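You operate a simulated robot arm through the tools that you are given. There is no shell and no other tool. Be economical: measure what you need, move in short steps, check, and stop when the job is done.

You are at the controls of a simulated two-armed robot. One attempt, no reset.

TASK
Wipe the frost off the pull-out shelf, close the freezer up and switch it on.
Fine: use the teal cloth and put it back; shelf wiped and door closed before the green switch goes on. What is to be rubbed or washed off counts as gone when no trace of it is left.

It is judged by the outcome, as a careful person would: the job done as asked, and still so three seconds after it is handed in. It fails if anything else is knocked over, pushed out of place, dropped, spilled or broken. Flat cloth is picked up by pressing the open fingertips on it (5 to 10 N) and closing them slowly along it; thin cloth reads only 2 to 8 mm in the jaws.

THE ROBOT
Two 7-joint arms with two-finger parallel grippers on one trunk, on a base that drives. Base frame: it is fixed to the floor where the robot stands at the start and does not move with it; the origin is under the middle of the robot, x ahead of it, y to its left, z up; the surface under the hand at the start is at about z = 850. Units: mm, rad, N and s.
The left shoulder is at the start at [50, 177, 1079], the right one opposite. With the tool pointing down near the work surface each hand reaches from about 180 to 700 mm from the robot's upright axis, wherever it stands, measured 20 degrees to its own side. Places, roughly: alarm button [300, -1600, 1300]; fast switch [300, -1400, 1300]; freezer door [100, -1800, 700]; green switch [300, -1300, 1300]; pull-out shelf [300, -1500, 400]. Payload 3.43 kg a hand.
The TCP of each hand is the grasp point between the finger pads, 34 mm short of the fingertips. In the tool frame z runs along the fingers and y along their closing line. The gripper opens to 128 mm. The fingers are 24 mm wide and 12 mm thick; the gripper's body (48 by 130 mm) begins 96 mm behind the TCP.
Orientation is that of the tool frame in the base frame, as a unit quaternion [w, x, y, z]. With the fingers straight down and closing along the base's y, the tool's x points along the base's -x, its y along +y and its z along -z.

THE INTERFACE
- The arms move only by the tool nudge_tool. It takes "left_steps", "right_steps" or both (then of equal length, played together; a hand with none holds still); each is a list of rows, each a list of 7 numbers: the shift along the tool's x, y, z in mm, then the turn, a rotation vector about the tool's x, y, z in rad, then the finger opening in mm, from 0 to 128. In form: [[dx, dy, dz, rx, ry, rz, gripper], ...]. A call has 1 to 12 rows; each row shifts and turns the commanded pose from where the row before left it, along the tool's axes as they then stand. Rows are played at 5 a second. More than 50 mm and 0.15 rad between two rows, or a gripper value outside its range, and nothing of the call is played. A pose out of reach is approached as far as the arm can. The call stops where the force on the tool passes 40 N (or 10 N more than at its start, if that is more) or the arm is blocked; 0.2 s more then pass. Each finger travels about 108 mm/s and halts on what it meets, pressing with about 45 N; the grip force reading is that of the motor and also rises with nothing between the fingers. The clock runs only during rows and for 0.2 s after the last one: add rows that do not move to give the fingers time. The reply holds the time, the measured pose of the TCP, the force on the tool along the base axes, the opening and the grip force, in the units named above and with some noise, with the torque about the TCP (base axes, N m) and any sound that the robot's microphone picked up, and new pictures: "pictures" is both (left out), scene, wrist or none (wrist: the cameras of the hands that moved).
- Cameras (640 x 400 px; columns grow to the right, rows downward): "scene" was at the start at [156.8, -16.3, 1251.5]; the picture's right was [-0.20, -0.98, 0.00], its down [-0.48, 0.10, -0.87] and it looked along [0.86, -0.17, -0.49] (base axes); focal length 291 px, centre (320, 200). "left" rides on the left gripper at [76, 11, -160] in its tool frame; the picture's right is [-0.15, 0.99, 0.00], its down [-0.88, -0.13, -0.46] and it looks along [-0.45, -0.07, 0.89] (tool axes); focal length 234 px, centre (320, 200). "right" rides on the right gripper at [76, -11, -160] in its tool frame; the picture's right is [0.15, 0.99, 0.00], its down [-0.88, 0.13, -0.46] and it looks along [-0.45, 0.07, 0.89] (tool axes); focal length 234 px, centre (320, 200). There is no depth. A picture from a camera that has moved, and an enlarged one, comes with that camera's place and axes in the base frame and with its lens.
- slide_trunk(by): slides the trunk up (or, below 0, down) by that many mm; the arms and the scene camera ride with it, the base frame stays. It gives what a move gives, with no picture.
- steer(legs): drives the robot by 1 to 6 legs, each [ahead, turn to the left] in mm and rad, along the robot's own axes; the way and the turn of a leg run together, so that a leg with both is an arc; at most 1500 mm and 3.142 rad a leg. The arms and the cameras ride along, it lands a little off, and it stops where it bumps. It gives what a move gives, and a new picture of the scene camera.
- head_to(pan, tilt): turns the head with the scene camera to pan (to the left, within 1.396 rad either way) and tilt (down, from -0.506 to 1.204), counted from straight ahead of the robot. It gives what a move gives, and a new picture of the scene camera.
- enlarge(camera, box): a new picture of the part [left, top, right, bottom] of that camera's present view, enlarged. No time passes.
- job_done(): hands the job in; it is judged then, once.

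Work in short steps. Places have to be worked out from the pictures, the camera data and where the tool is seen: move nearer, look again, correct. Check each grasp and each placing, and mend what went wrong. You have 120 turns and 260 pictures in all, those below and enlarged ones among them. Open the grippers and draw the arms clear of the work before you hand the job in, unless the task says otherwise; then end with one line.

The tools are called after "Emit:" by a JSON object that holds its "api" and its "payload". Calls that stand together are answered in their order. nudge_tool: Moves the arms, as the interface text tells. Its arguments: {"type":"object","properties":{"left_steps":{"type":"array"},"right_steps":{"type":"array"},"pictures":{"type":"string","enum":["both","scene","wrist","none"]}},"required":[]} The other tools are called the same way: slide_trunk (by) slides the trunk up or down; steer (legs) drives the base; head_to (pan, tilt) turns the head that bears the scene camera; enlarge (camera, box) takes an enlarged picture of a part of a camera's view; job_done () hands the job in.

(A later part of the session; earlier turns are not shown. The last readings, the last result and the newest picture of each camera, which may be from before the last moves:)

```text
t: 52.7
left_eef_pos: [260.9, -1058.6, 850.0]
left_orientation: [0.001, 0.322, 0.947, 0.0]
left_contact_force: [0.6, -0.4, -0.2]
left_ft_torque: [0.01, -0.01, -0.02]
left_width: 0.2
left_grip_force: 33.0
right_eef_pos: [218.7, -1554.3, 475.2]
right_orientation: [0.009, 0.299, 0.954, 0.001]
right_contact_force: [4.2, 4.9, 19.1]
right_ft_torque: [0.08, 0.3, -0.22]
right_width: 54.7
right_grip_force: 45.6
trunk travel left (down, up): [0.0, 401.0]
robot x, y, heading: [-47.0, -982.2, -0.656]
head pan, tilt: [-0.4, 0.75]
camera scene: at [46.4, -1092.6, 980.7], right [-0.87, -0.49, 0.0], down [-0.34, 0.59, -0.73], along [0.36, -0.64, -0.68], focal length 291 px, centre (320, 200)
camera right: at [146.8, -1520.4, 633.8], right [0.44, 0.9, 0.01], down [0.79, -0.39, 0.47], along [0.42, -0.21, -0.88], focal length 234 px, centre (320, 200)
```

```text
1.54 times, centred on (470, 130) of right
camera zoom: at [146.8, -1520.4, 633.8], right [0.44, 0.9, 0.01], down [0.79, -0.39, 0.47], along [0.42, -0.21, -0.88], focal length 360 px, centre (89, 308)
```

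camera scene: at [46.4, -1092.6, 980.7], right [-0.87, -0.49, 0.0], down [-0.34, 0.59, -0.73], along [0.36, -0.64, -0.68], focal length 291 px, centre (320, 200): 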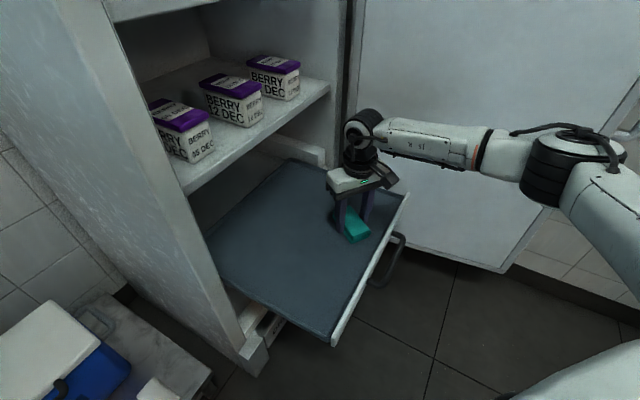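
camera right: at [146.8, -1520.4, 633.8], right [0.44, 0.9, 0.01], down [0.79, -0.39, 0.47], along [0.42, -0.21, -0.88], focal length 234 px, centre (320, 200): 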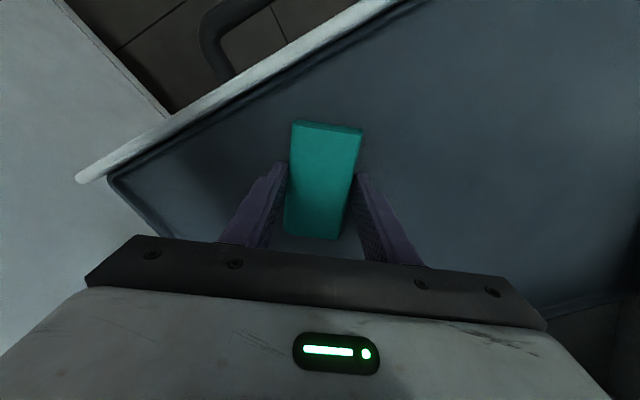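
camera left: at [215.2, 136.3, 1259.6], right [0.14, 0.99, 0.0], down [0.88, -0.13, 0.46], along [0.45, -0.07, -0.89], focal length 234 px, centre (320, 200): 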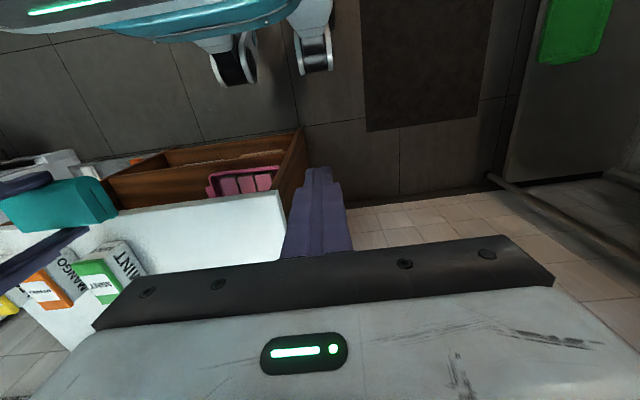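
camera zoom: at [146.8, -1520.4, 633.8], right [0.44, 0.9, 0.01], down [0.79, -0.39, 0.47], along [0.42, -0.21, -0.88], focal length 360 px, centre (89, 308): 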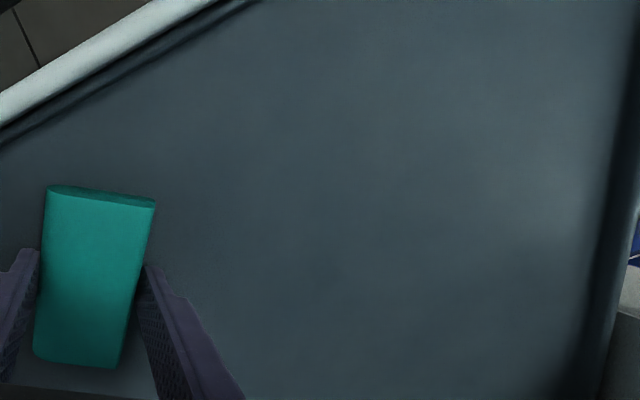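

Looks clean. For safety one more pass over both margins of the former patch.

Emit:
{"api": "nudge_tool", "payload": {"right_steps": [[0, 25, 0, 0, 0, 0, 20], [20, 25, 0, 0, 0, 0, 20], [10, 25, 0, 0, 0, 0, 20], [0, 25, 0, 0, 0, 0, 20], [0, 25, 0, 0, 0, 0, 20], [0, 25, 0, 0, 0, 0, 20], [-40, 0, 0, 0, 0, 0, 20], [-40, 0, 0, 0, 0, 0, 20], [0, -30, 0, 0, 0, 0, 20], [0, -30, 0, 0, 0, 0, 20], [0, -30, 0, 0, 0, 0, 20], [0, -40, 0, 0, 0, 0, 20]], "pictures": "none"}}

Emit:
{"api": "nudge_tool", "payload": {"right_steps": [[0, 0, -30, 0, 0, 0, 20], [0, 0, -40, 0, 0, 0, 20], [0, 0, -40, 0, 0, 0, 20], [40, 0, -30, 0, 0, 0, 20], [40, 0, -25, 0, 0, 0, 20], [40, 0, -25, 0, 0, 0, 20], [40, 0, -20, 0, 0, 0, 20], [40, 0, 0, 0, 0, 0, 20]]}}

```text
t: 55.3
left_eef_pos: [260.7, -1058.4, 850.1]
left_orientation: [0.001, 0.321, 0.947, 0.0]
left_contact_force: [-0.5, -0.1, -0.5]
left_ft_torque: [0.0, 0.02, -0.01]
left_width: 0.0
left_grip_force: 33.5
right_eef_pos: [270.9, -1567.1, 475.0]
right_orientation: [0.008, 0.299, 0.954, 0.001]
right_contact_force: [-0.7, 1.8, 9.7]
right_ft_torque: [-0.13, -0.02, -0.16]
right_width: 54.5
right_grip_force: 44.2
trunk travel left (down, up): [0.0, 401.0]
robot x, y, heading: [-46.5, -981.5, -0.653]
head pan, tilt: [-0.4, 0.75]
```

```text
t: 57.1
left_eef_pos: [260.9, -1059.5, 848.9]
left_orientation: [0.0, 0.321, 0.947, -0.001]
left_contact_force: [0.7, 1.0, -0.4]
left_ft_torque: [0.02, 0.0, -0.02]
left_width: 0.0
left_grip_force: 32.9
right_eef_pos: [103.1, -1452.2, 681.4]
right_orientation: [0.007, 0.299, 0.954, 0.001]
right_contact_force: [-0.2, -0.9, -0.5]
right_ft_torque: [0.03, 0.01, 0.01]
right_width: 54.7
right_grip_force: 44.5
trunk travel left (down, up): [0.0, 401.0]
robot x, y, heading: [-48.0, -978.5, -0.659]
head pan, tilt: [-0.4, 0.75]
camera scene: at [46.9, -1094.0, 980.4], right [-0.87, -0.49, 0.0], down [-0.34, 0.59, -0.73], along [0.36, -0.64, -0.68], focal length 291 px, centre (320, 200)
camera right: at [31.2, -1418.4, 840.9], right [0.44, 0.9, 0.01], down [0.79, -0.39, 0.47], along [0.42, -0.2, -0.88], focal length 234 px, centre (320, 200)
```

scene: 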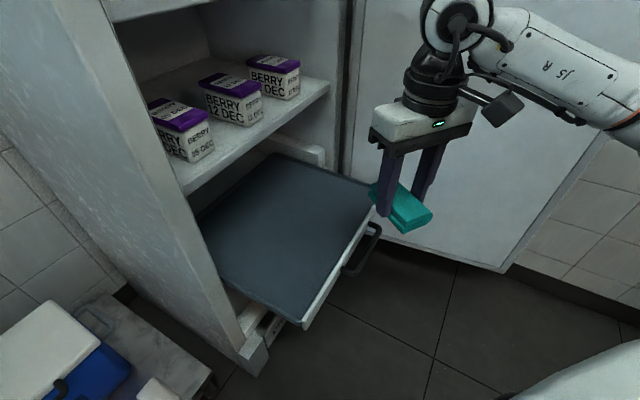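
right: 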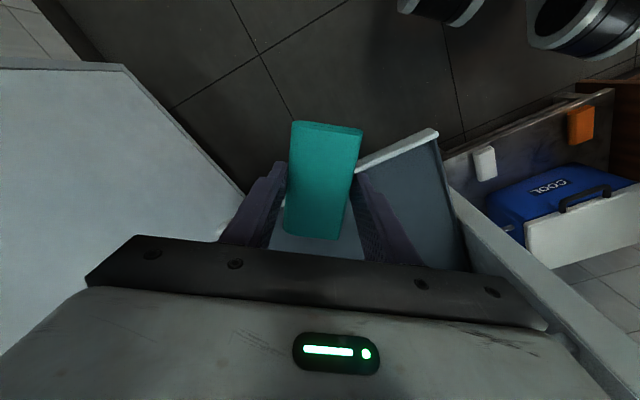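

The shelf is clean (it slid in slightly). I raise the trunk, tuck the right hand as before, and then reverse along the known path to put the cloth back.

Emit:
{"api": "slide_trunk", "payload": {"by": 250}}

Emit:
{"api": "nudge_tool", "payload": {"right_steps": [[36, 34, -15, 0, 0, 0, 20], [36, 34, -20, 0, 0, 0, 20], [36, 34, -20, 0, 0, 0, 20], [0, 0, -30, 0, 0, 0, 20], [0, 0, -30, 0, 0, 0, 20]], "pictures": "none"}}

Emit:
{"api": "nudge_tool", "payload": {"right_steps": [[0, 0, 0, 0, 0, 0.145, 20], [0, 0, 0, 0, 0, 0.145, 20], [0, 0, 0, 0, 0, 0.145, 20], [0, 0, 0, 0, 0, 0.145, 20], [0, 0, 0, 0, 0, 0.145, 20], [0, 0, 0, 0, 0, 0.145, 20], [0, 0, 0, 0, 0, 0.145, 20], [0, 0, 0, 0, 0, 0.145, 20], [0, 0, 0, 0, 0, 0.145, 20], [0, 0, 0, 0, 0, 0.145, 20], [0, 0, 0, 0, 0, 0.145, 20]], "pictures": "scene"}}

```text
t: 59.7
left_eef_pos: [261.5, -1059.5, 1099.3]
left_orientation: [-0.001, 0.322, 0.947, 0.0]
left_contact_force: [0.2, -0.5, 0.3]
left_ft_torque: [0.01, -0.03, 0.01]
left_width: 0.2
left_grip_force: 33.0
right_eef_pos: [103.1, -1452.1, 929.2]
right_orientation: [0.006, 0.298, 0.955, 0.001]
right_contact_force: [0.4, 0.1, -0.4]
right_ft_torque: [0.01, -0.05, 0.05]
right_width: 54.9
right_grip_force: 45.2
trunk travel left (down, up): [-250.0, 151.0]
robot x, y, heading: [-46.3, -981.3, -0.658]
head pan, tilt: [-0.4, 0.75]
```

```text
refused: row 1 steps farther than a row can; nothing moved
```

```text
t: 62.1
left_eef_pos: [260.9, -1059.3, 1099.4]
left_orientation: [0.0, 0.321, 0.947, 0.0]
left_contact_force: [-0.4, -0.6, 0.8]
left_ft_torque: [0.01, 0.0, 0.0]
left_width: 0.2
left_grip_force: 33.0
right_eef_pos: [103.3, -1452.0, 931.8]
right_orientation: [0.004, 0.892, 0.452, 0.006]
right_contact_force: [-0.6, -0.4, -1.1]
right_ft_torque: [-0.05, -0.01, -0.01]
right_width: 54.7
right_grip_force: 45.2
trunk travel left (down, up): [-250.0, 151.0]
robot x, y, heading: [-47.9, -981.9, -0.656]
head pan, tilt: [-0.4, 0.75]
camera scene: at [46.8, -1094.0, 1230.3], right [-0.87, -0.49, 0.0], down [-0.34, 0.59, -0.73], along [0.36, -0.64, -0.68], focal length 291 px, centre (320, 200)
```

scene: 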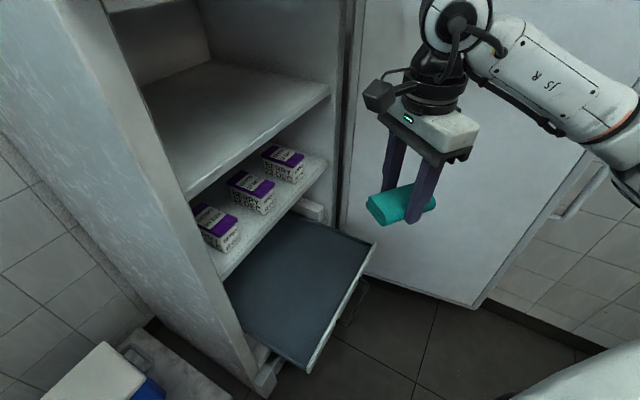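

Emit:
{"api": "nudge_tool", "payload": {"right_steps": [[26, -27, -29, 0, 0, 0, 20], [26, -27, -29, 0, 0, 0, 20], [26, -27, -29, 0, 0, 0, 20], [26, -27, -29, 0, 0, 0, 20]], "pictures": "none"}}

Emit:
{"api": "steer", "payload": {"legs": [[0, -0.6], [-430, 0]]}}

```text
t: 63.1
left_eef_pos: [260.0, -1059.1, 1099.2]
left_orientation: [0.0, 0.321, 0.947, -0.001]
left_contact_force: [-0.2, -0.6, -0.3]
left_ft_torque: [-0.04, 0.01, -0.01]
left_width: 0.1
left_grip_force: 33.0
right_eef_pos: [74.1, -1304.4, 1046.1]
right_orientation: [0.003, 0.892, 0.452, 0.006]
right_contact_force: [0.7, 0.5, 0.0]
right_ft_torque: [-0.01, 0.0, -0.03]
right_width: 54.5
right_grip_force: 45.4
trunk travel left (down, up): [-250.0, 151.0]
robot x, y, heading: [-48.7, -982.3, -0.655]
head pan, tilt: [-0.4, 0.75]
```

```text
t: 67.3
left_eef_pos: [29.5, -811.4, 1099.7]
left_orientation: [-0.001, 0.589, 0.808, 0.0]
left_contact_force: [-0.1, -0.3, 0.1]
left_ft_torque: [-0.03, -0.01, 0.02]
left_width: 0.0
left_grip_force: 33.1
right_eef_pos: [-262.0, -908.0, 1045.9]
right_orientation: [0.005, 0.986, 0.166, 0.004]
right_contact_force: [0.6, -0.2, -0.4]
right_ft_torque: [-0.01, 0.02, 0.01]
right_width: 55.0
right_grip_force: 45.1
trunk travel left (down, up): [-250.0, 151.0]
robot x, y, heading: [-178.0, -572.4, -1.262]
head pan, tilt: [-0.4, 0.75]
camera scene: at [-167.5, -718.3, 1230.4], right [-1.0, 0.09, 0.0], down [0.06, 0.68, -0.73], along [-0.07, -0.73, -0.68], focal length 291 px, centre (320, 200)
```

scene: 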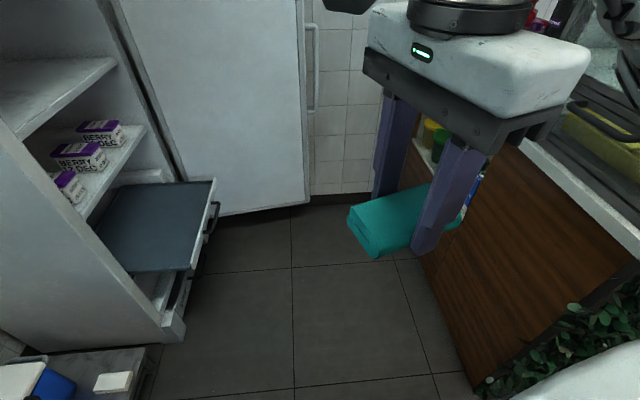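

Reversing works. I go back to the starting place and heading 0.

Emit:
{"api": "steer", "payload": {"legs": [[0, -0.608], [-601, 0], [0, 1.87]]}}

Emit:
{"api": "head_to", "payload": {"pan": -0.2, "tilt": 0.7}}

```text
t: 76.9
left_eef_pos: [283.5, 134.4, 1099.0]
left_orientation: [0.0, -0.01, 1.0, 0.0]
left_contact_force: [0.3, 1.0, -0.3]
left_ft_torque: [0.0, 0.0, 0.02]
left_width: 0.0
left_grip_force: 32.5
right_eef_pos: [291.8, -173.5, 1045.8]
right_orientation: [0.001, 0.691, 0.723, 0.008]
right_contact_force: [0.0, -0.1, 0.4]
right_ft_torque: [0.01, 0.01, 0.02]
right_width: 54.6
right_grip_force: 44.6
trunk travel left (down, up): [-250.0, 151.0]
robot x, y, heading: [-9.2, 1.1, 0.02]
head pan, tilt: [-0.4, 0.75]
camera scene: at [138.9, -24.8, 1230.4], right [-0.37, -0.93, 0.0], down [-0.63, 0.25, -0.73], along [0.68, -0.27, -0.68], focal length 291 px, centre (320, 200)
```

scene: 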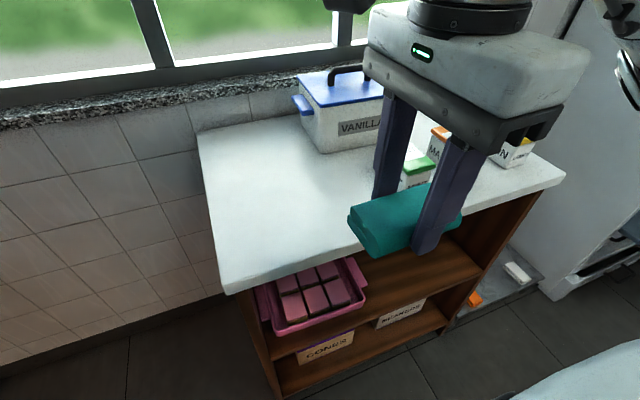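

```text
t: 77.6
left_eef_pos: [284.5, 134.0, 1100.0]
left_orientation: [0.0, -0.011, 1.0, 0.0]
left_contact_force: [0.2, -0.2, -0.3]
left_ft_torque: [-0.01, 0.05, -0.02]
left_width: 0.0
left_grip_force: 33.1
right_eef_pos: [292.8, -173.5, 1046.9]
right_orientation: [0.002, 0.692, 0.722, 0.008]
right_contact_force: [-0.8, 0.6, 0.1]
right_ft_torque: [-0.02, 0.0, -0.02]
right_width: 54.6
right_grip_force: 45.3
trunk travel left (down, up): [-250.0, 151.0]
robot x, y, heading: [-5.3, 4.0, 0.017]
head pan, tilt: [-0.201, 0.7]
camera scene: at [145.5, -9.4, 1234.6], right [-0.18, -0.98, 0.0], down [-0.63, 0.12, -0.76], along [0.75, -0.14, -0.64], focal length 291 px, centre (320, 200)
```

scene: 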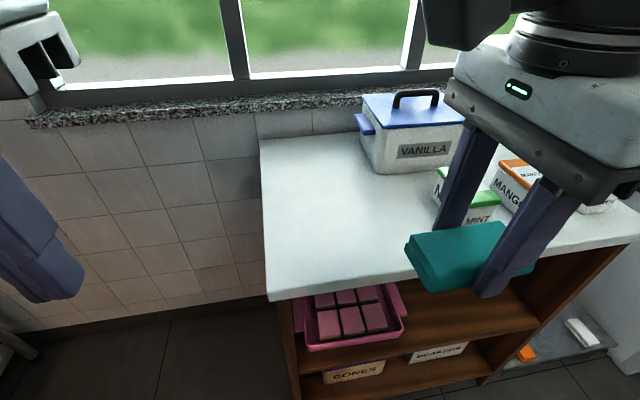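

I correct the small tilt and yaw, and carry the pad over its old place [479, -96].

Emit:
{"api": "nudge_tool", "payload": {"right_steps": [[0, 0, 0, 0.014, -0.009, 0.043, 20], [15.5, 37.4, 0, 0, 0, 0, 20], [15.5, 37.4, 0, 0, 0, 0, 20], [15.5, 37.4, 0, 0, 0, 0, 20], [15.5, 37.4, 0, 0, 0, 0, 20], [15.5, 37.4, 0, 0, 0, 0, 20], [0, 0, 40, 0, 0, 0, 20], [0, 0, 40, 0, 0, 0, 20], [0, 0, 30, 0, 0, 0, 20], [0, 0, 25, 0, 0, 0, 20], [0, 0, 0, 0, 0, 0, 20]]}}

```text
t: 80.0
left_eef_pos: [284.0, 132.7, 1099.1]
left_orientation: [0.0, -0.01, 1.0, 0.0]
left_contact_force: [0.4, 0.0, 0.1]
left_ft_torque: [-0.02, 0.02, 0.02]
left_width: 0.0
left_grip_force: 33.4
right_eef_pos: [479.4, -94.8, 909.0]
right_orientation: [0.0, 0.706, 0.708, -0.001]
right_contact_force: [-0.5, 0.3, -0.4]
right_ft_torque: [0.0, 0.03, 0.05]
right_width: 54.8
right_grip_force: 45.2
trunk travel left (down, up): [-250.0, 151.0]
robot x, y, heading: [-6.2, 6.3, 0.018]
head pan, tilt: [-0.201, 0.7]
camera scene: at [145.5, -9.3, 1234.6], right [-0.18, -0.98, 0.0], down [-0.63, 0.12, -0.76], along [0.75, -0.14, -0.64], focal length 291 px, centre (320, 200)
camera right: at [467.2, -19.4, 1070.8], right [0.99, 0.15, 0.0], down [0.13, -0.88, 0.46], along [0.07, -0.45, -0.89], focal length 234 px, centre (320, 200)
```

scene: 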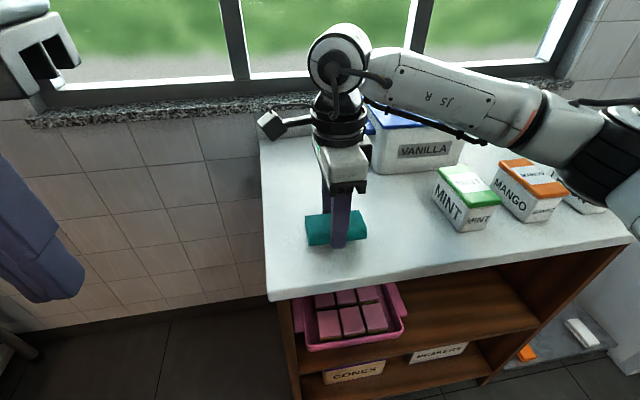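
right: 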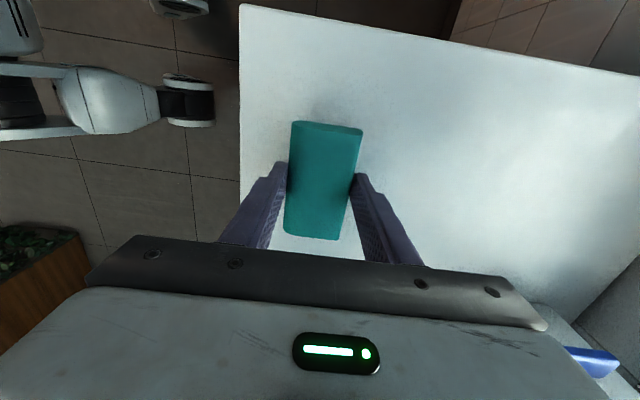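

The pad is over its place. I lower the last 18 mm by feel, then open.

Emit:
{"api": "nudge_tool", "payload": {"right_steps": [[0, 0, 10, 0, 0, 0, 20], [0, 0, 5, 0, 0, 0, 20], [0, 0, 3, 0, 0, 0, 20], [0, 0, 1, 0, 0, 0, 20], [0, 0, 0, 0, 0, 0, 20]], "pictures": "none"}}

```text
t: 81.2
left_eef_pos: [283.7, 133.8, 1098.8]
left_orientation: [0.0, -0.011, 1.0, 0.0]
left_contact_force: [-0.2, 0.3, 0.0]
left_ft_torque: [0.01, -0.03, 0.01]
left_width: 0.0
left_grip_force: 32.8
right_eef_pos: [479.8, -96.3, 892.0]
right_orientation: [-0.001, 0.707, 0.707, -0.001]
right_contact_force: [-0.9, 0.6, -1.2]
right_ft_torque: [0.01, 0.01, 0.0]
right_width: 54.7
right_grip_force: 45.1
trunk travel left (down, up): [-250.0, 151.0]
robot x, y, heading: [-8.2, 5.7, 0.019]
head pan, tilt: [-0.201, 0.7]
```

Emit:
{"api": "nudge_tool", "payload": {"right_steps": [[0, 0, 1.5, 0, 0, 0, 20], [0, 0, 1, 0, 0, 0, 20], [0, 0, 0, 0, 0, 0, 60], [0, 0, 0, 0, 0, 0, 80], [0, 0, 0, 0, 0, 0, 100], [0, 0, -30, 0, 0, 0, 100], [0, 0, -40, 0, 0, 0, 100], [0, 0, -40, 0, 0, 0, 100], [0, 0, -40, 0, 0, 0, 60], [-16, -45, 0, 0, 0, 0, 20], [-16, -45, 0, 0, 0, 0, 0], [-16, -45, 0, 0, 0, 0, 0]]}}

```text
t: 83.8
left_eef_pos: [284.0, 132.7, 1099.5]
left_orientation: [-0.001, -0.011, 1.0, 0.0]
left_contact_force: [0.0, -0.6, 0.3]
left_ft_torque: [0.02, 0.04, -0.04]
left_width: 0.0
left_grip_force: 33.3
right_eef_pos: [343.3, -145.2, 1040.1]
right_orientation: [-0.001, 0.707, 0.707, -0.001]
right_contact_force: [-0.1, 0.6, 0.0]
right_ft_torque: [0.05, -0.02, 0.0]
right_width: 0.0
right_grip_force: 33.0
trunk travel left (down, up): [-250.0, 151.0]
robot x, y, heading: [-8.1, 2.9, 0.016]
head pan, tilt: [-0.201, 0.7]
camera scene: at [145.1, -9.6, 1234.7], right [-0.18, -0.98, 0.0], down [-0.63, 0.12, -0.77], along [0.75, -0.14, -0.64], focal length 291 px, centre (320, 200)
camera right: at [331.5, -69.2, 1200.5], right [0.99, 0.15, 0.0], down [0.13, -0.88, 0.46], along [0.07, -0.45, -0.89], focal length 234 px, centre (320, 200)
```

scene: 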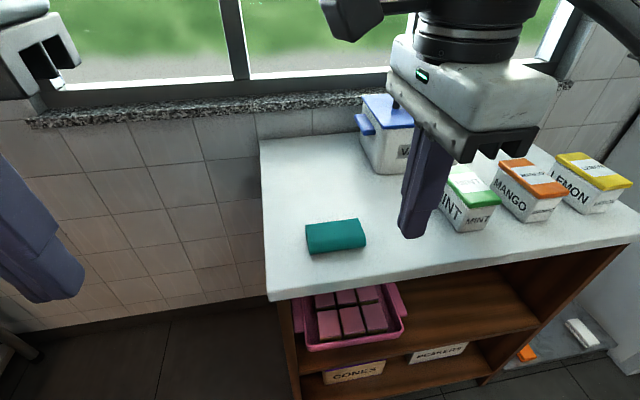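
right: 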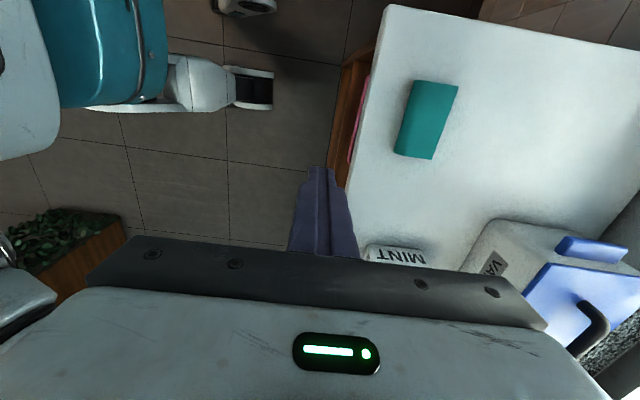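

The cloth is back in its place. I return to the freezer along the same path.

Emit:
{"api": "steer", "payload": {"legs": [[0, -1.886], [598, 0], [0, 0.61], [432, 0], [0, 0.6]]}}

Emit:
{"api": "head_to", "payload": {"pan": -0.4, "tilt": 0.75}}

```text
t: 97.3
left_eef_pos: [256.9, -1065.5, 1098.9]
left_orientation: [0.001, 0.326, 0.946, 0.0]
left_contact_force: [0.6, -1.1, 0.0]
left_ft_torque: [0.0, 0.01, -0.01]
left_width: 0.0
left_grip_force: 33.0
right_eef_pos: [127.9, -1319.9, 1039.3]
right_orientation: [0.0, 0.903, 0.43, -0.001]
right_contact_force: [0.0, 0.2, 0.3]
right_ft_torque: [0.01, -0.03, 0.01]
right_width: 0.0
right_grip_force: 32.1
trunk travel left (down, up): [-250.0, 151.0]
robot x, y, heading: [-53.1, -987.0, -0.659]
head pan, tilt: [-0.201, 0.7]
camera scene: at [57.4, -1090.3, 1234.6], right [-0.76, -0.65, 0.0], down [-0.42, 0.49, -0.77], along [0.5, -0.58, -0.64], focal length 291 px, centre (320, 200)
```

scene: 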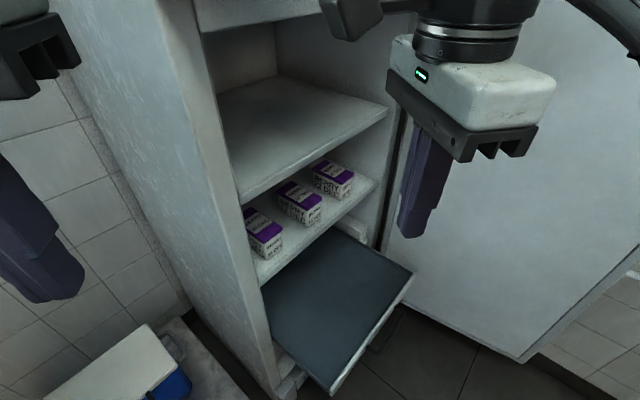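

```text
t: 98.1
left_eef_pos: [256.0, -1064.7, 1099.1]
left_orientation: [0.0, 0.326, 0.945, 0.0]
left_contact_force: [0.4, 0.6, -0.3]
left_ft_torque: [0.0, 0.0, 0.01]
left_width: 0.0
left_grip_force: 33.1
right_eef_pos: [128.1, -1319.1, 1039.2]
right_orientation: [0.0, 0.903, 0.43, 0.0]
right_contact_force: [0.1, -0.2, 0.1]
right_ft_torque: [0.04, 0.01, -0.02]
right_width: 0.0
right_grip_force: 33.2
trunk travel left (down, up): [-250.0, 151.0]
robot x, y, heading: [-48.0, -982.7, -0.667]
head pan, tilt: [-0.4, 0.75]
camera scene: at [42.5, -1098.2, 1230.4], right [-0.87, -0.49, 0.0], down [-0.33, 0.6, -0.73], along [0.36, -0.64, -0.68], focal length 291 px, centre (320, 200)
```

scene: 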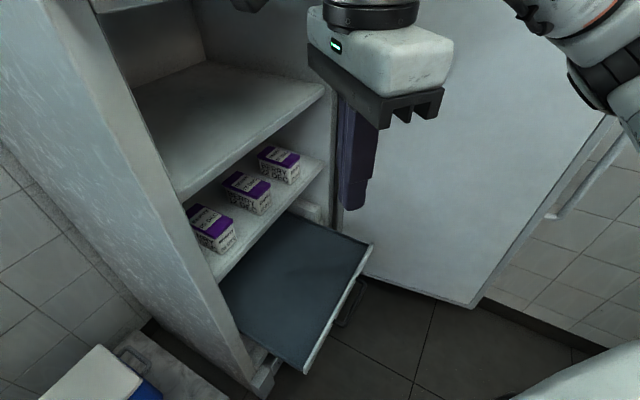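

Shelf front is now at x≈193, y -1277…-1721, handle at y -1445…-1600. Trunk down, then I turn and tilt the closed right fingers to push on the front panel left of the handle.

Emit:
{"api": "slide_trunk", "payload": {"by": -250}}

Emit:
{"api": "nudge_tool", "payload": {"right_steps": [[0, 0, 0, 0, 0, -0.138, 0], [0, 0, 0, 0, 0, -0.138, 0], [0, 0, 0, 0, 0, -0.138, 0], [0, 0, 0, 0, 0, -0.138, 0], [0, 0, 0, 0, 0, -0.138, 0], [0, 0, 0, 0, 0, -0.138, 0], [0, 0, 0, 0, 0, -0.138, 0], [0, 0, 0, 0, 0, -0.138, 0], [0, 0, 0, 0, 0, -0.138, 0], [0, 0, 0, 0, 0, -0.138, 0], [0, 0, 0, 0, 0, -0.138, 0], [0, 0, 0, 0, 0, -0.138, 0]], "pictures": "none"}}

Emit:
{"api": "nudge_tool", "payload": {"right_steps": [[20, 0, 0, 0, -0.15, 0, 0], [20, 0, 0, 0, -0.15, 0, 0], [20, 0, 0, 0, -0.15, 0, 0], [20, 0, 0, 0, -0.15, 0, 0]], "pictures": "scene"}}

```text
t: 100.6
left_eef_pos: [255.9, -1065.7, 849.8]
left_orientation: [0.0, 0.325, 0.946, 0.0]
left_contact_force: [-0.1, 0.6, -0.4]
left_ft_torque: [-0.02, 0.0, 0.0]
left_width: 0.0
left_grip_force: 33.0
right_eef_pos: [128.4, -1318.6, 789.7]
right_orientation: [-0.001, 0.902, 0.431, -0.001]
right_contact_force: [-0.6, -0.3, -0.1]
right_ft_torque: [-0.01, 0.02, -0.02]
right_width: 0.0
right_grip_force: 32.7
trunk travel left (down, up): [0.0, 401.0]
robot x, y, heading: [-47.5, -983.9, -0.662]
head pan, tilt: [-0.4, 0.75]
```

```text
t: 103.2
left_eef_pos: [257.3, -1066.9, 849.6]
left_orientation: [0.0, 0.326, 0.946, 0.0]
left_contact_force: [1.0, -0.3, 0.7]
left_ft_torque: [0.02, 0.02, 0.0]
left_width: 0.3
left_grip_force: 32.3
right_eef_pos: [128.3, -1319.8, 789.9]
right_orientation: [-0.001, 0.293, 0.956, 0.0]
right_contact_force: [-0.6, 0.9, -0.3]
right_ft_torque: [0.01, 0.04, -0.01]
right_width: 0.1
right_grip_force: 32.9
trunk travel left (down, up): [0.0, 401.0]
robot x, y, heading: [-49.1, -983.1, -0.669]
head pan, tilt: [-0.4, 0.75]
```

```text
t: 104.2
left_eef_pos: [257.0, -1066.1, 850.9]
left_orientation: [0.0, 0.326, 0.945, 0.0]
left_contact_force: [0.3, -0.2, 0.5]
left_ft_torque: [-0.01, 0.0, -0.02]
left_width: 0.0
left_grip_force: 33.3
right_eef_pos: [85.5, -1288.7, 793.9]
right_orientation: [0.244, 0.277, 0.925, -0.089]
right_contact_force: [-7.8, -13.2, 3.0]
right_ft_torque: [1.76, -0.58, 2.33]
right_width: 0.1
right_grip_force: 32.9
right hand out of reach, approached as far as the arm can: row 4
trunk travel left (down, up): [0.0, 401.0]
robot x, y, heading: [-52.7, -983.7, -0.664]
head pan, tilt: [-0.4, 0.75]
stopped in row 4 (right hand): the force on the tool passed its limit at 139 N (the readings are from after the stop); the commanded pose is now the measured one
camera scene: at [42.3, -1098.5, 980.3], right [-0.87, -0.49, 0.0], down [-0.33, 0.6, -0.73], along [0.35, -0.64, -0.68], focal length 291 px, centre (320, 200)
```

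scene: 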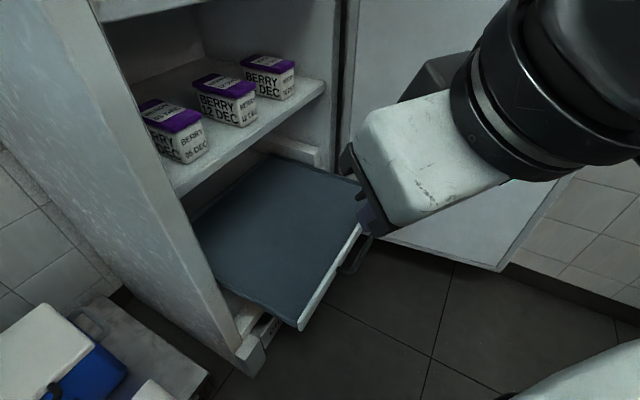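

The wrist touched my own torso when tilting back; I move forward away at once, then down in front of the shelf panel.

Emit:
{"api": "nudge_tool", "payload": {"right_steps": [[-28, -14, 16, 0, 0, 0, 0], [-28, -14, 16, 0, 0, 0, 0], [-28, -14, 16, 0, 0, 0, 0]], "pictures": "scene"}}

```text
t: 105.0
left_eef_pos: [256.7, -1065.6, 849.5]
left_orientation: [0.0, 0.326, 0.946, 0.0]
left_contact_force: [-0.2, 0.7, 0.7]
left_ft_torque: [-0.04, -0.03, -0.03]
left_width: 0.0
left_grip_force: 32.5
right_eef_pos: [143.7, -1377.0, 794.5]
right_orientation: [0.245, 0.278, 0.925, -0.088]
right_contact_force: [0.5, 0.6, 0.6]
right_ft_torque: [0.02, -0.01, 0.02]
right_width: 0.0
right_grip_force: 32.7
trunk travel left (down, up): [0.0, 401.0]
robot x, y, heading: [-49.2, -983.4, -0.67]
head pan, tilt: [-0.4, 0.75]
camera scene: at [42.4, -1098.2, 980.4], right [-0.87, -0.49, 0.0], down [-0.33, 0.6, -0.73], along [0.35, -0.64, -0.68], focal length 291 px, centre (320, 200)
```

scene: 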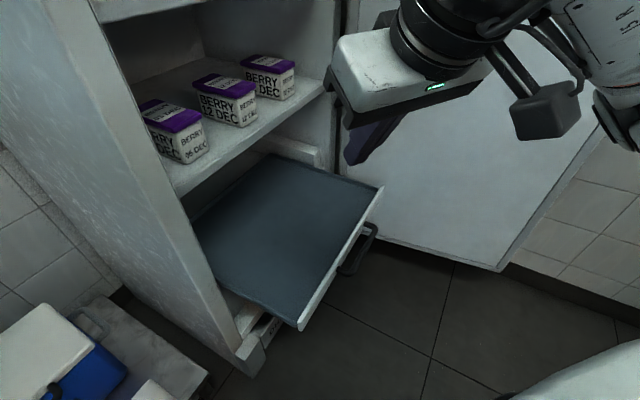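

Emit:
{"api": "nudge_tool", "payload": {"right_steps": [[24, 0, 37, 0, 0, 0, 0], [24, 0, 37, 0, 0, 0, 0], [24, 0, 37, 0, 0, 0, 0], [23, 0, 38, 0, 0, 0, 0], [23, 0, 38, 0, 0, 0, 0], [23, 0, 38, 0, 0, 0, 0]], "pictures": "scene"}}

```text
t: 106.4
left_eef_pos: [257.9, -1066.4, 849.9]
left_orientation: [0.0, 0.326, 0.946, -0.001]
left_contact_force: [-0.4, -0.1, 0.3]
left_ft_torque: [-0.02, 0.0, 0.0]
left_width: 0.0
left_grip_force: 32.6
right_eef_pos: [135.2, -1378.8, 530.0]
right_orientation: [0.245, 0.277, 0.925, -0.087]
right_contact_force: [0.3, -0.7, 0.5]
right_ft_torque: [0.02, 0.04, 0.0]
right_width: 0.0
right_grip_force: 32.6
right hand out of reach, approached as far as the arm can: row 4
trunk travel left (down, up): [0.0, 401.0]
robot x, y, heading: [-52.3, -983.6, -0.666]
head pan, tilt: [-0.4, 0.75]
camera scene: at [42.4, -1098.2, 980.4], right [-0.87, -0.49, 0.0], down [-0.33, 0.6, -0.73], along [0.35, -0.64, -0.68], focal length 291 px, centre (320, 200)
```

scene: 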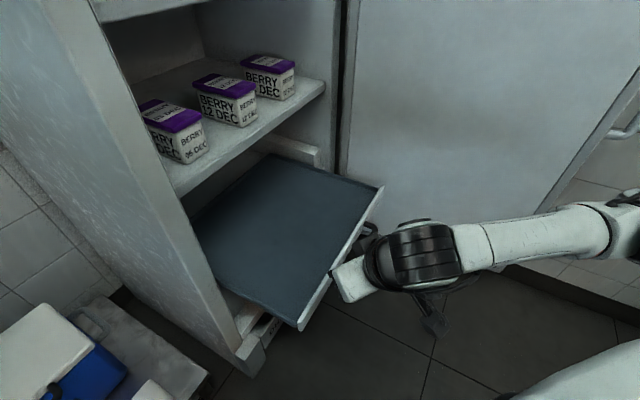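

Emit:
{"api": "nudge_tool", "payload": {"right_steps": [[21, 0, 36, 0, 0, 0, 0], [21, 0, 36, 0, 0, 0, 0]]}}

```text
t: 107.0
left_eef_pos: [256.1, -1066.3, 849.8]
left_orientation: [0.0, 0.326, 0.945, 0.001]
left_contact_force: [0.2, -0.3, 0.1]
left_ft_torque: [0.01, -0.02, 0.01]
left_width: 0.2
left_grip_force: 32.5
right_eef_pos: [135.1, -1380.0, 447.0]
right_orientation: [0.245, 0.278, 0.925, -0.088]
right_contact_force: [-0.8, 0.8, -0.3]
right_ft_torque: [0.02, 0.01, -0.01]
right_width: 0.2
right_grip_force: 32.6
trunk travel left (down, up): [0.0, 401.0]
robot x, y, heading: [-48.7, -986.9, -0.668]
head pan, tilt: [-0.4, 0.75]
camera scene: at [42.4, -1098.2, 980.4], right [-0.87, -0.49, 0.0], down [-0.33, 0.6, -0.73], along [0.35, -0.64, -0.68], focal length 291 px, centre (320, 200)
camera right: at [7.5, -1306.6, 549.9], right [0.44, 0.89, -0.1], down [0.53, -0.17, 0.83], along [0.72, -0.42, -0.54], focal length 234 px, centre (320, 200)
```

scene: 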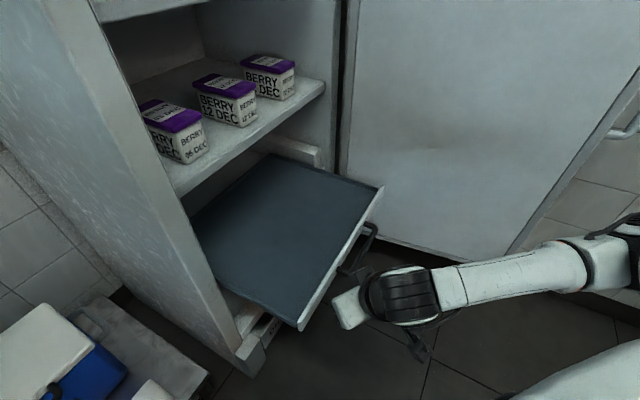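
right: 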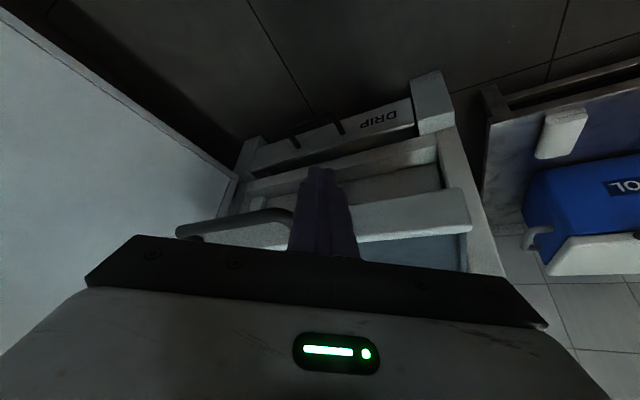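

The panel spans z≈427–459, so I raise the tips by 22 mm, then push along +x.

Emit:
{"api": "nudge_tool", "payload": {"right_steps": [[-11, 0, -19, 0, 0, 0, 0], [-13.8, 12, 8, 0, 0, 0, 0], [-13.8, 12, 8, 0, 0, 0, 0], [-13.8, 12, 8, 0, 0, 0, 0], [-13.8, 12, 8, 0, 0, 0, 0], [-13.8, 12, 8, 0, 0, 0, 0]]}}

```text
t: 108.4
left_eef_pos: [257.2, -1065.4, 850.4]
left_orientation: [0.001, 0.326, 0.945, 0.0]
left_contact_force: [1.2, 0.3, 0.1]
left_ft_torque: [-0.02, 0.01, 0.01]
left_width: 0.0
left_grip_force: 33.1
right_eef_pos: [235.3, -1374.5, 466.8]
right_orientation: [0.245, 0.278, 0.925, -0.087]
right_contact_force: [0.2, 1.0, -0.5]
right_ft_torque: [-0.01, -0.01, -0.04]
right_width: 0.0
right_grip_force: 33.1
trunk travel left (down, up): [0.0, 401.0]
robot x, y, heading: [-47.8, -985.1, -0.661]
head pan, tilt: [-0.4, 0.75]
camera scene: at [42.4, -1098.2, 980.4], right [-0.87, -0.49, 0.0], down [-0.33, 0.6, -0.73], along [0.35, -0.64, -0.68], focal length 291 px, centre (320, 200)
camera right: at [107.5, -1301.0, 568.7], right [0.44, 0.89, -0.1], down [0.53, -0.17, 0.83], along [0.72, -0.42, -0.55], focal length 234 px, centre (320, 200)
```

scene: 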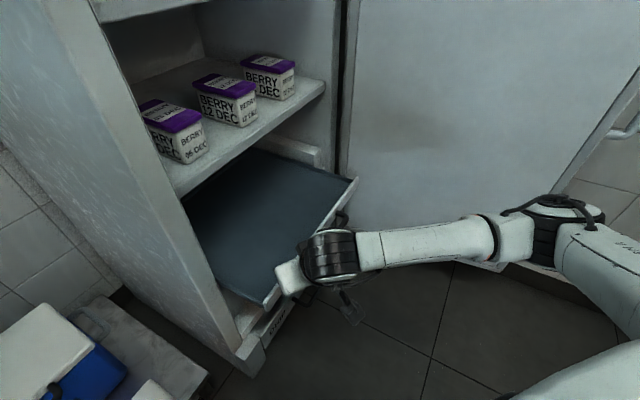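
right: 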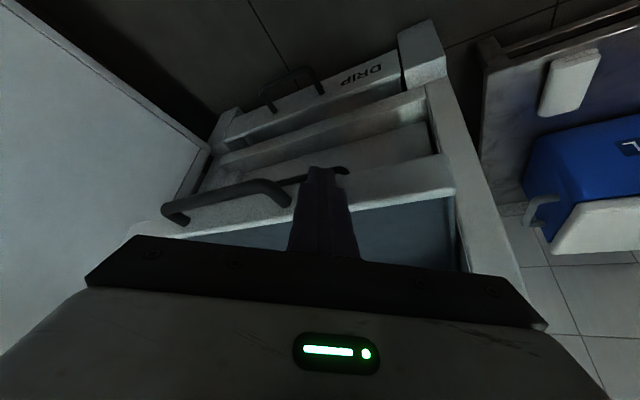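

It slides in with little force. I back off a little, shift 20 mm towards -y for clearance from the left frame, and push on.

Emit:
{"api": "nudge_tool", "payload": {"right_steps": [[7, -6, -4, 0, 0, 0, 0], [-10.4, -16, 6, 0, 0, 0, 0], [-13.8, 12, 8, 0, 0, 0, 0], [-13.8, 12, 8, 0, 0, 0, 0], [-13.8, 12, 8, 0, 0, 0, 0], [-10.4, 9, 6, 0, 0, 0, 0]]}}

```text
t: 109.8
left_eef_pos: [256.9, -1065.7, 850.5]
left_orientation: [0.0, 0.325, 0.946, 0.001]
left_contact_force: [0.1, -0.3, -0.8]
left_ft_torque: [0.0, 0.01, -0.01]
left_width: 0.2
left_grip_force: 33.2
right_eef_pos: [299.4, -1392.5, 467.5]
right_orientation: [0.245, 0.277, 0.925, -0.087]
right_contact_force: [-0.5, 0.1, 0.7]
right_ft_torque: [-0.02, -0.02, 0.0]
right_width: 0.0
right_grip_force: 33.1
trunk travel left (down, up): [0.0, 401.0]
robot x, y, heading: [-50.0, -981.8, -0.668]
head pan, tilt: [-0.4, 0.75]
camera scene: at [42.4, -1098.2, 980.3], right [-0.87, -0.49, 0.0], down [-0.33, 0.6, -0.73], along [0.35, -0.64, -0.68], focal length 291 px, centre (320, 200)
camera right: at [172.7, -1318.1, 568.6], right [0.44, 0.89, -0.1], down [0.53, -0.17, 0.83], along [0.72, -0.42, -0.55], focal length 234 px, centre (320, 200)
```

scene: 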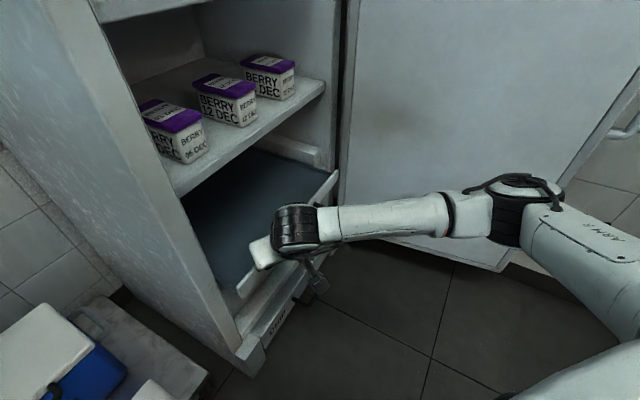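
right: 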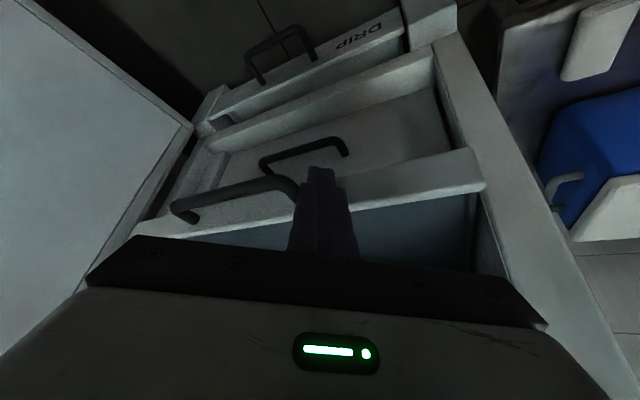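

Emit:
{"api": "nudge_tool", "payload": {"right_steps": [[-10.4, 9, 6, 0, 0, 0, 0], [-10.4, 9, 6, 0, 0, 0, 0], [-10.4, 9, 6, 0, 0, 0, 0]]}}

```text
t: 110.6
left_eef_pos: [255.5, -1066.3, 850.2]
left_orientation: [0.0, 0.325, 0.946, -0.001]
left_contact_force: [-0.4, 0.5, 0.0]
left_ft_torque: [0.01, -0.04, -0.05]
left_width: 0.1
left_grip_force: 32.8
right_eef_pos: [344.3, -1388.9, 465.9]
right_orientation: [0.244, 0.278, 0.925, -0.087]
right_contact_force: [-0.2, 0.1, 0.3]
right_ft_torque: [0.01, 0.0, -0.01]
right_width: 0.2
right_grip_force: 32.9
trunk travel left (down, up): [0.0, 401.0]
robot x, y, heading: [-49.3, -985.1, -0.667]
head pan, tilt: [-0.4, 0.75]
camera scene: at [42.4, -1098.3, 980.3], right [-0.87, -0.49, 0.0], down [-0.33, 0.6, -0.73], along [0.35, -0.64, -0.68], focal length 291 px, centre (320, 200)
camera right: at [217.6, -1315.4, 567.3], right [0.44, 0.89, -0.1], down [0.53, -0.17, 0.83], along [0.72, -0.42, -0.55], focal length 234 px, centre (320, 200)
```

scene: 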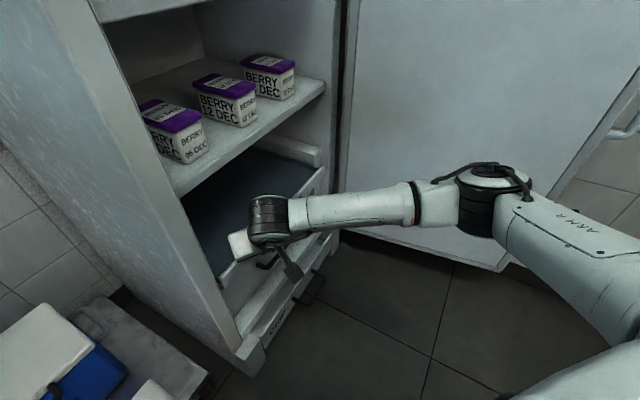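
right: 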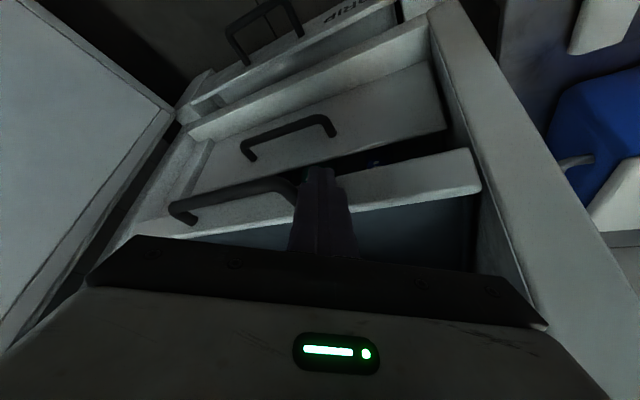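

Emit:
{"api": "nudge_tool", "payload": {"right_steps": [[-7, 6, 4, 0, 0, 0, 0], [-7, 6, 4, 0, 0, 0, 0], [-7, 6, 4, 0, 0, 0, 0], [-7, 6, 4, 0, 0, 0, 0]]}}

```text
t: 111.6
left_eef_pos: [256.6, -1066.7, 849.3]
left_orientation: [0.0, 0.326, 0.945, 0.0]
left_contact_force: [-0.2, -0.2, -0.1]
left_ft_torque: [0.02, 0.02, -0.04]
left_width: 0.2
left_grip_force: 32.8
right_eef_pos: [385.2, -1387.9, 465.7]
right_orientation: [0.245, 0.278, 0.925, -0.087]
right_contact_force: [-0.5, -0.1, -0.6]
right_ft_torque: [-0.04, 0.02, -0.01]
right_width: 0.0
right_grip_force: 32.8
trunk travel left (down, up): [0.0, 401.0]
robot x, y, heading: [-49.5, -981.1, -0.663]
head pan, tilt: [-0.4, 0.75]
camera scene: at [42.4, -1098.3, 980.3], right [-0.87, -0.49, 0.0], down [-0.33, 0.6, -0.73], along [0.35, -0.64, -0.68], focal length 291 px, centre (320, 200)
camera right: at [258.0, -1313.3, 567.5], right [0.44, 0.89, -0.1], down [0.53, -0.17, 0.83], along [0.72, -0.42, -0.55], focal length 234 px, centre (320, 200)
```

scene: 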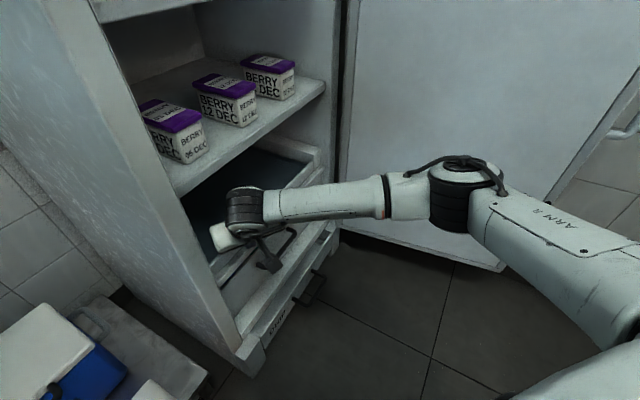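
right: 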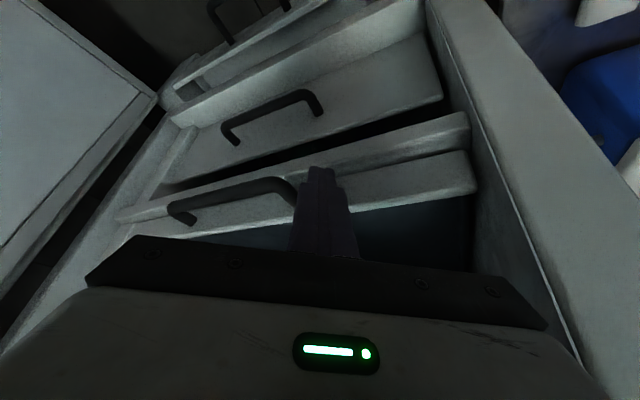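

Emit:
{"api": "nudge_tool", "payload": {"right_steps": [[-5, 4, 3, 0, 0, 0, 0], [-5, 4, 3, 0, 0, 0, 0], [-5, 4, 3, 0, 0, 0, 0], [-5, 4, 3, 0, 0, 0, 0]]}}

```text
t: 112.4
left_eef_pos: [254.6, -1066.2, 850.5]
left_orientation: [0.001, 0.327, 0.945, 0.0]
left_contact_force: [0.6, 0.4, -0.3]
left_ft_torque: [0.0, -0.04, -0.02]
left_width: 0.0
left_grip_force: 32.8
right_eef_pos: [398.4, -1386.9, 465.6]
right_orientation: [0.238, 0.281, 0.925, -0.089]
right_contact_force: [-15.5, 4.0, 14.6]
right_ft_torque: [0.05, -0.01, 0.02]
right_width: 0.2
right_grip_force: 32.6
trunk travel left (down, up): [0.0, 401.0]
robot x, y, heading: [-50.9, -980.9, -0.667]
head pan, tilt: [-0.4, 0.75]
stopped in row 3 (right hand): the force on the tool passed its limit at 51 N (the readings are from after the stop); the commanded pose is now the measured one
camera scene: at [40.4, -1097.6, 980.8], right [-0.88, -0.48, 0.0], down [-0.33, 0.6, -0.73], along [0.35, -0.64, -0.68], focal length 291 px, centre (320, 200)
camera right: at [273.0, -1312.2, 568.9], right [0.45, 0.89, -0.1], down [0.54, -0.17, 0.83], along [0.71, -0.43, -0.56], focal length 234 px, centre (320, 200)
```

scene: 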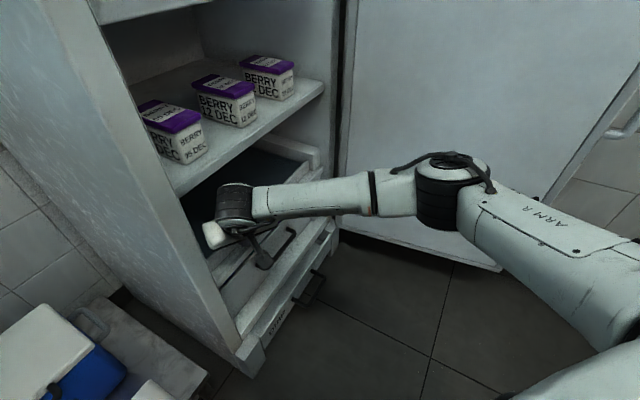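
right: 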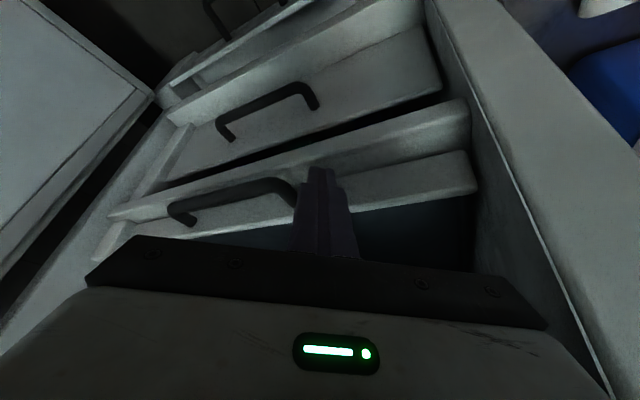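

The shelf is at its stop. I withdraw straight back and up.

Emit:
{"api": "nudge_tool", "payload": {"right_steps": [[10, -9, -6, 0, 0, 0, 0], [27.6, -24, -16, 0, 0, 0, 0], [27.6, -24, -16, 0, 0, 0, 0], [27.6, -24, -16, 0, 0, 0, 0], [27.6, -24, -16, 0, 0, 0, 0], [27.6, -24, -16, 0, 0, 0, 0], [27.6, -24, -16, 0, 0, 0, 0], [-20, 0, -35, 0, 0, 0, 0], [-20, 0, -35, 0, 0, 0, 0], [-20, 0, -35, 0, 0, 0, 0]], "pictures": "scene"}}

```text
t: 114.6
left_eef_pos: [256.9, -1066.5, 849.8]
left_orientation: [0.0, 0.326, 0.945, -0.001]
left_contact_force: [0.0, -0.7, -0.3]
left_ft_torque: [0.0, -0.03, 0.02]
left_width: 0.0
left_grip_force: 33.0
right_eef_pos: [148.2, -1397.5, 592.0]
right_orientation: [0.237, 0.279, 0.926, -0.089]
right_contact_force: [-0.3, 0.4, 0.2]
right_ft_torque: [-0.01, -0.01, 0.04]
right_width: 0.0
right_grip_force: 33.4
trunk travel left (down, up): [0.0, 401.0]
robot x, y, heading: [-49.7, -985.4, -0.662]
head pan, tilt: [-0.4, 0.75]
camera scene: at [41.8, -1098.3, 980.3], right [-0.88, -0.48, 0.0], down [-0.33, 0.6, -0.73], along [0.35, -0.64, -0.68], focal length 291 px, centre (320, 200)
```

scene: 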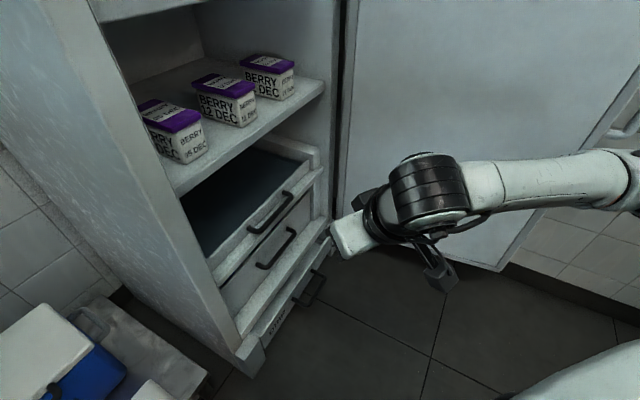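

The shelf is in, level with the drawer below it. Now the door: I raise the trunk and look at it.

Emit:
{"api": "slide_trunk", "payload": {"by": 400}}

Emit:
{"api": "head_to", "payload": {"pan": -0.75, "tilt": 0.4}}

```text
t: 118.4
left_eef_pos: [255.7, -1065.6, 1248.9]
left_orientation: [0.0, 0.326, 0.945, 0.0]
left_contact_force: [0.2, -0.4, 0.1]
left_ft_torque: [-0.03, 0.02, -0.01]
left_width: 0.0
left_grip_force: 33.2
right_eef_pos: [146.9, -1396.3, 991.7]
right_orientation: [0.238, 0.279, 0.926, -0.09]
right_contact_force: [0.7, 0.1, -0.3]
right_ft_torque: [0.02, 0.01, 0.0]
right_width: 0.0
right_grip_force: 33.3
trunk travel left (down, up): [-400.0, 1.0]
robot x, y, heading: [-52.3, -983.8, -0.666]
head pan, tilt: [-0.4, 0.75]
```

```text
t: 119.2
left_eef_pos: [256.8, -1066.9, 1249.8]
left_orientation: [0.0, 0.326, 0.945, 0.0]
left_contact_force: [-0.1, -0.5, 0.1]
left_ft_torque: [0.0, -0.02, -0.03]
left_width: 0.2
left_grip_force: 32.6
right_eef_pos: [147.8, -1396.9, 992.0]
right_orientation: [0.238, 0.281, 0.926, -0.09]
right_contact_force: [0.3, 0.2, -0.1]
right_ft_torque: [-0.03, -0.03, 0.0]
right_width: 0.0
right_grip_force: 33.7
trunk travel left (down, up): [-400.0, 1.0]
robot x, y, heading: [-51.8, -987.1, -0.669]
head pan, tilt: [-0.75, 0.4]
camera scene: at [16.0, -1117.3, 1411.4], right [-0.99, -0.15, 0.0], down [-0.06, 0.39, -0.92], along [0.14, -0.91, -0.39], focal length 291 px, centre (320, 200)
```

scene: 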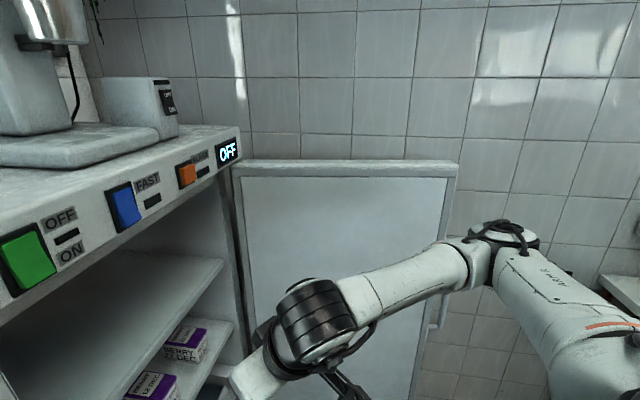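

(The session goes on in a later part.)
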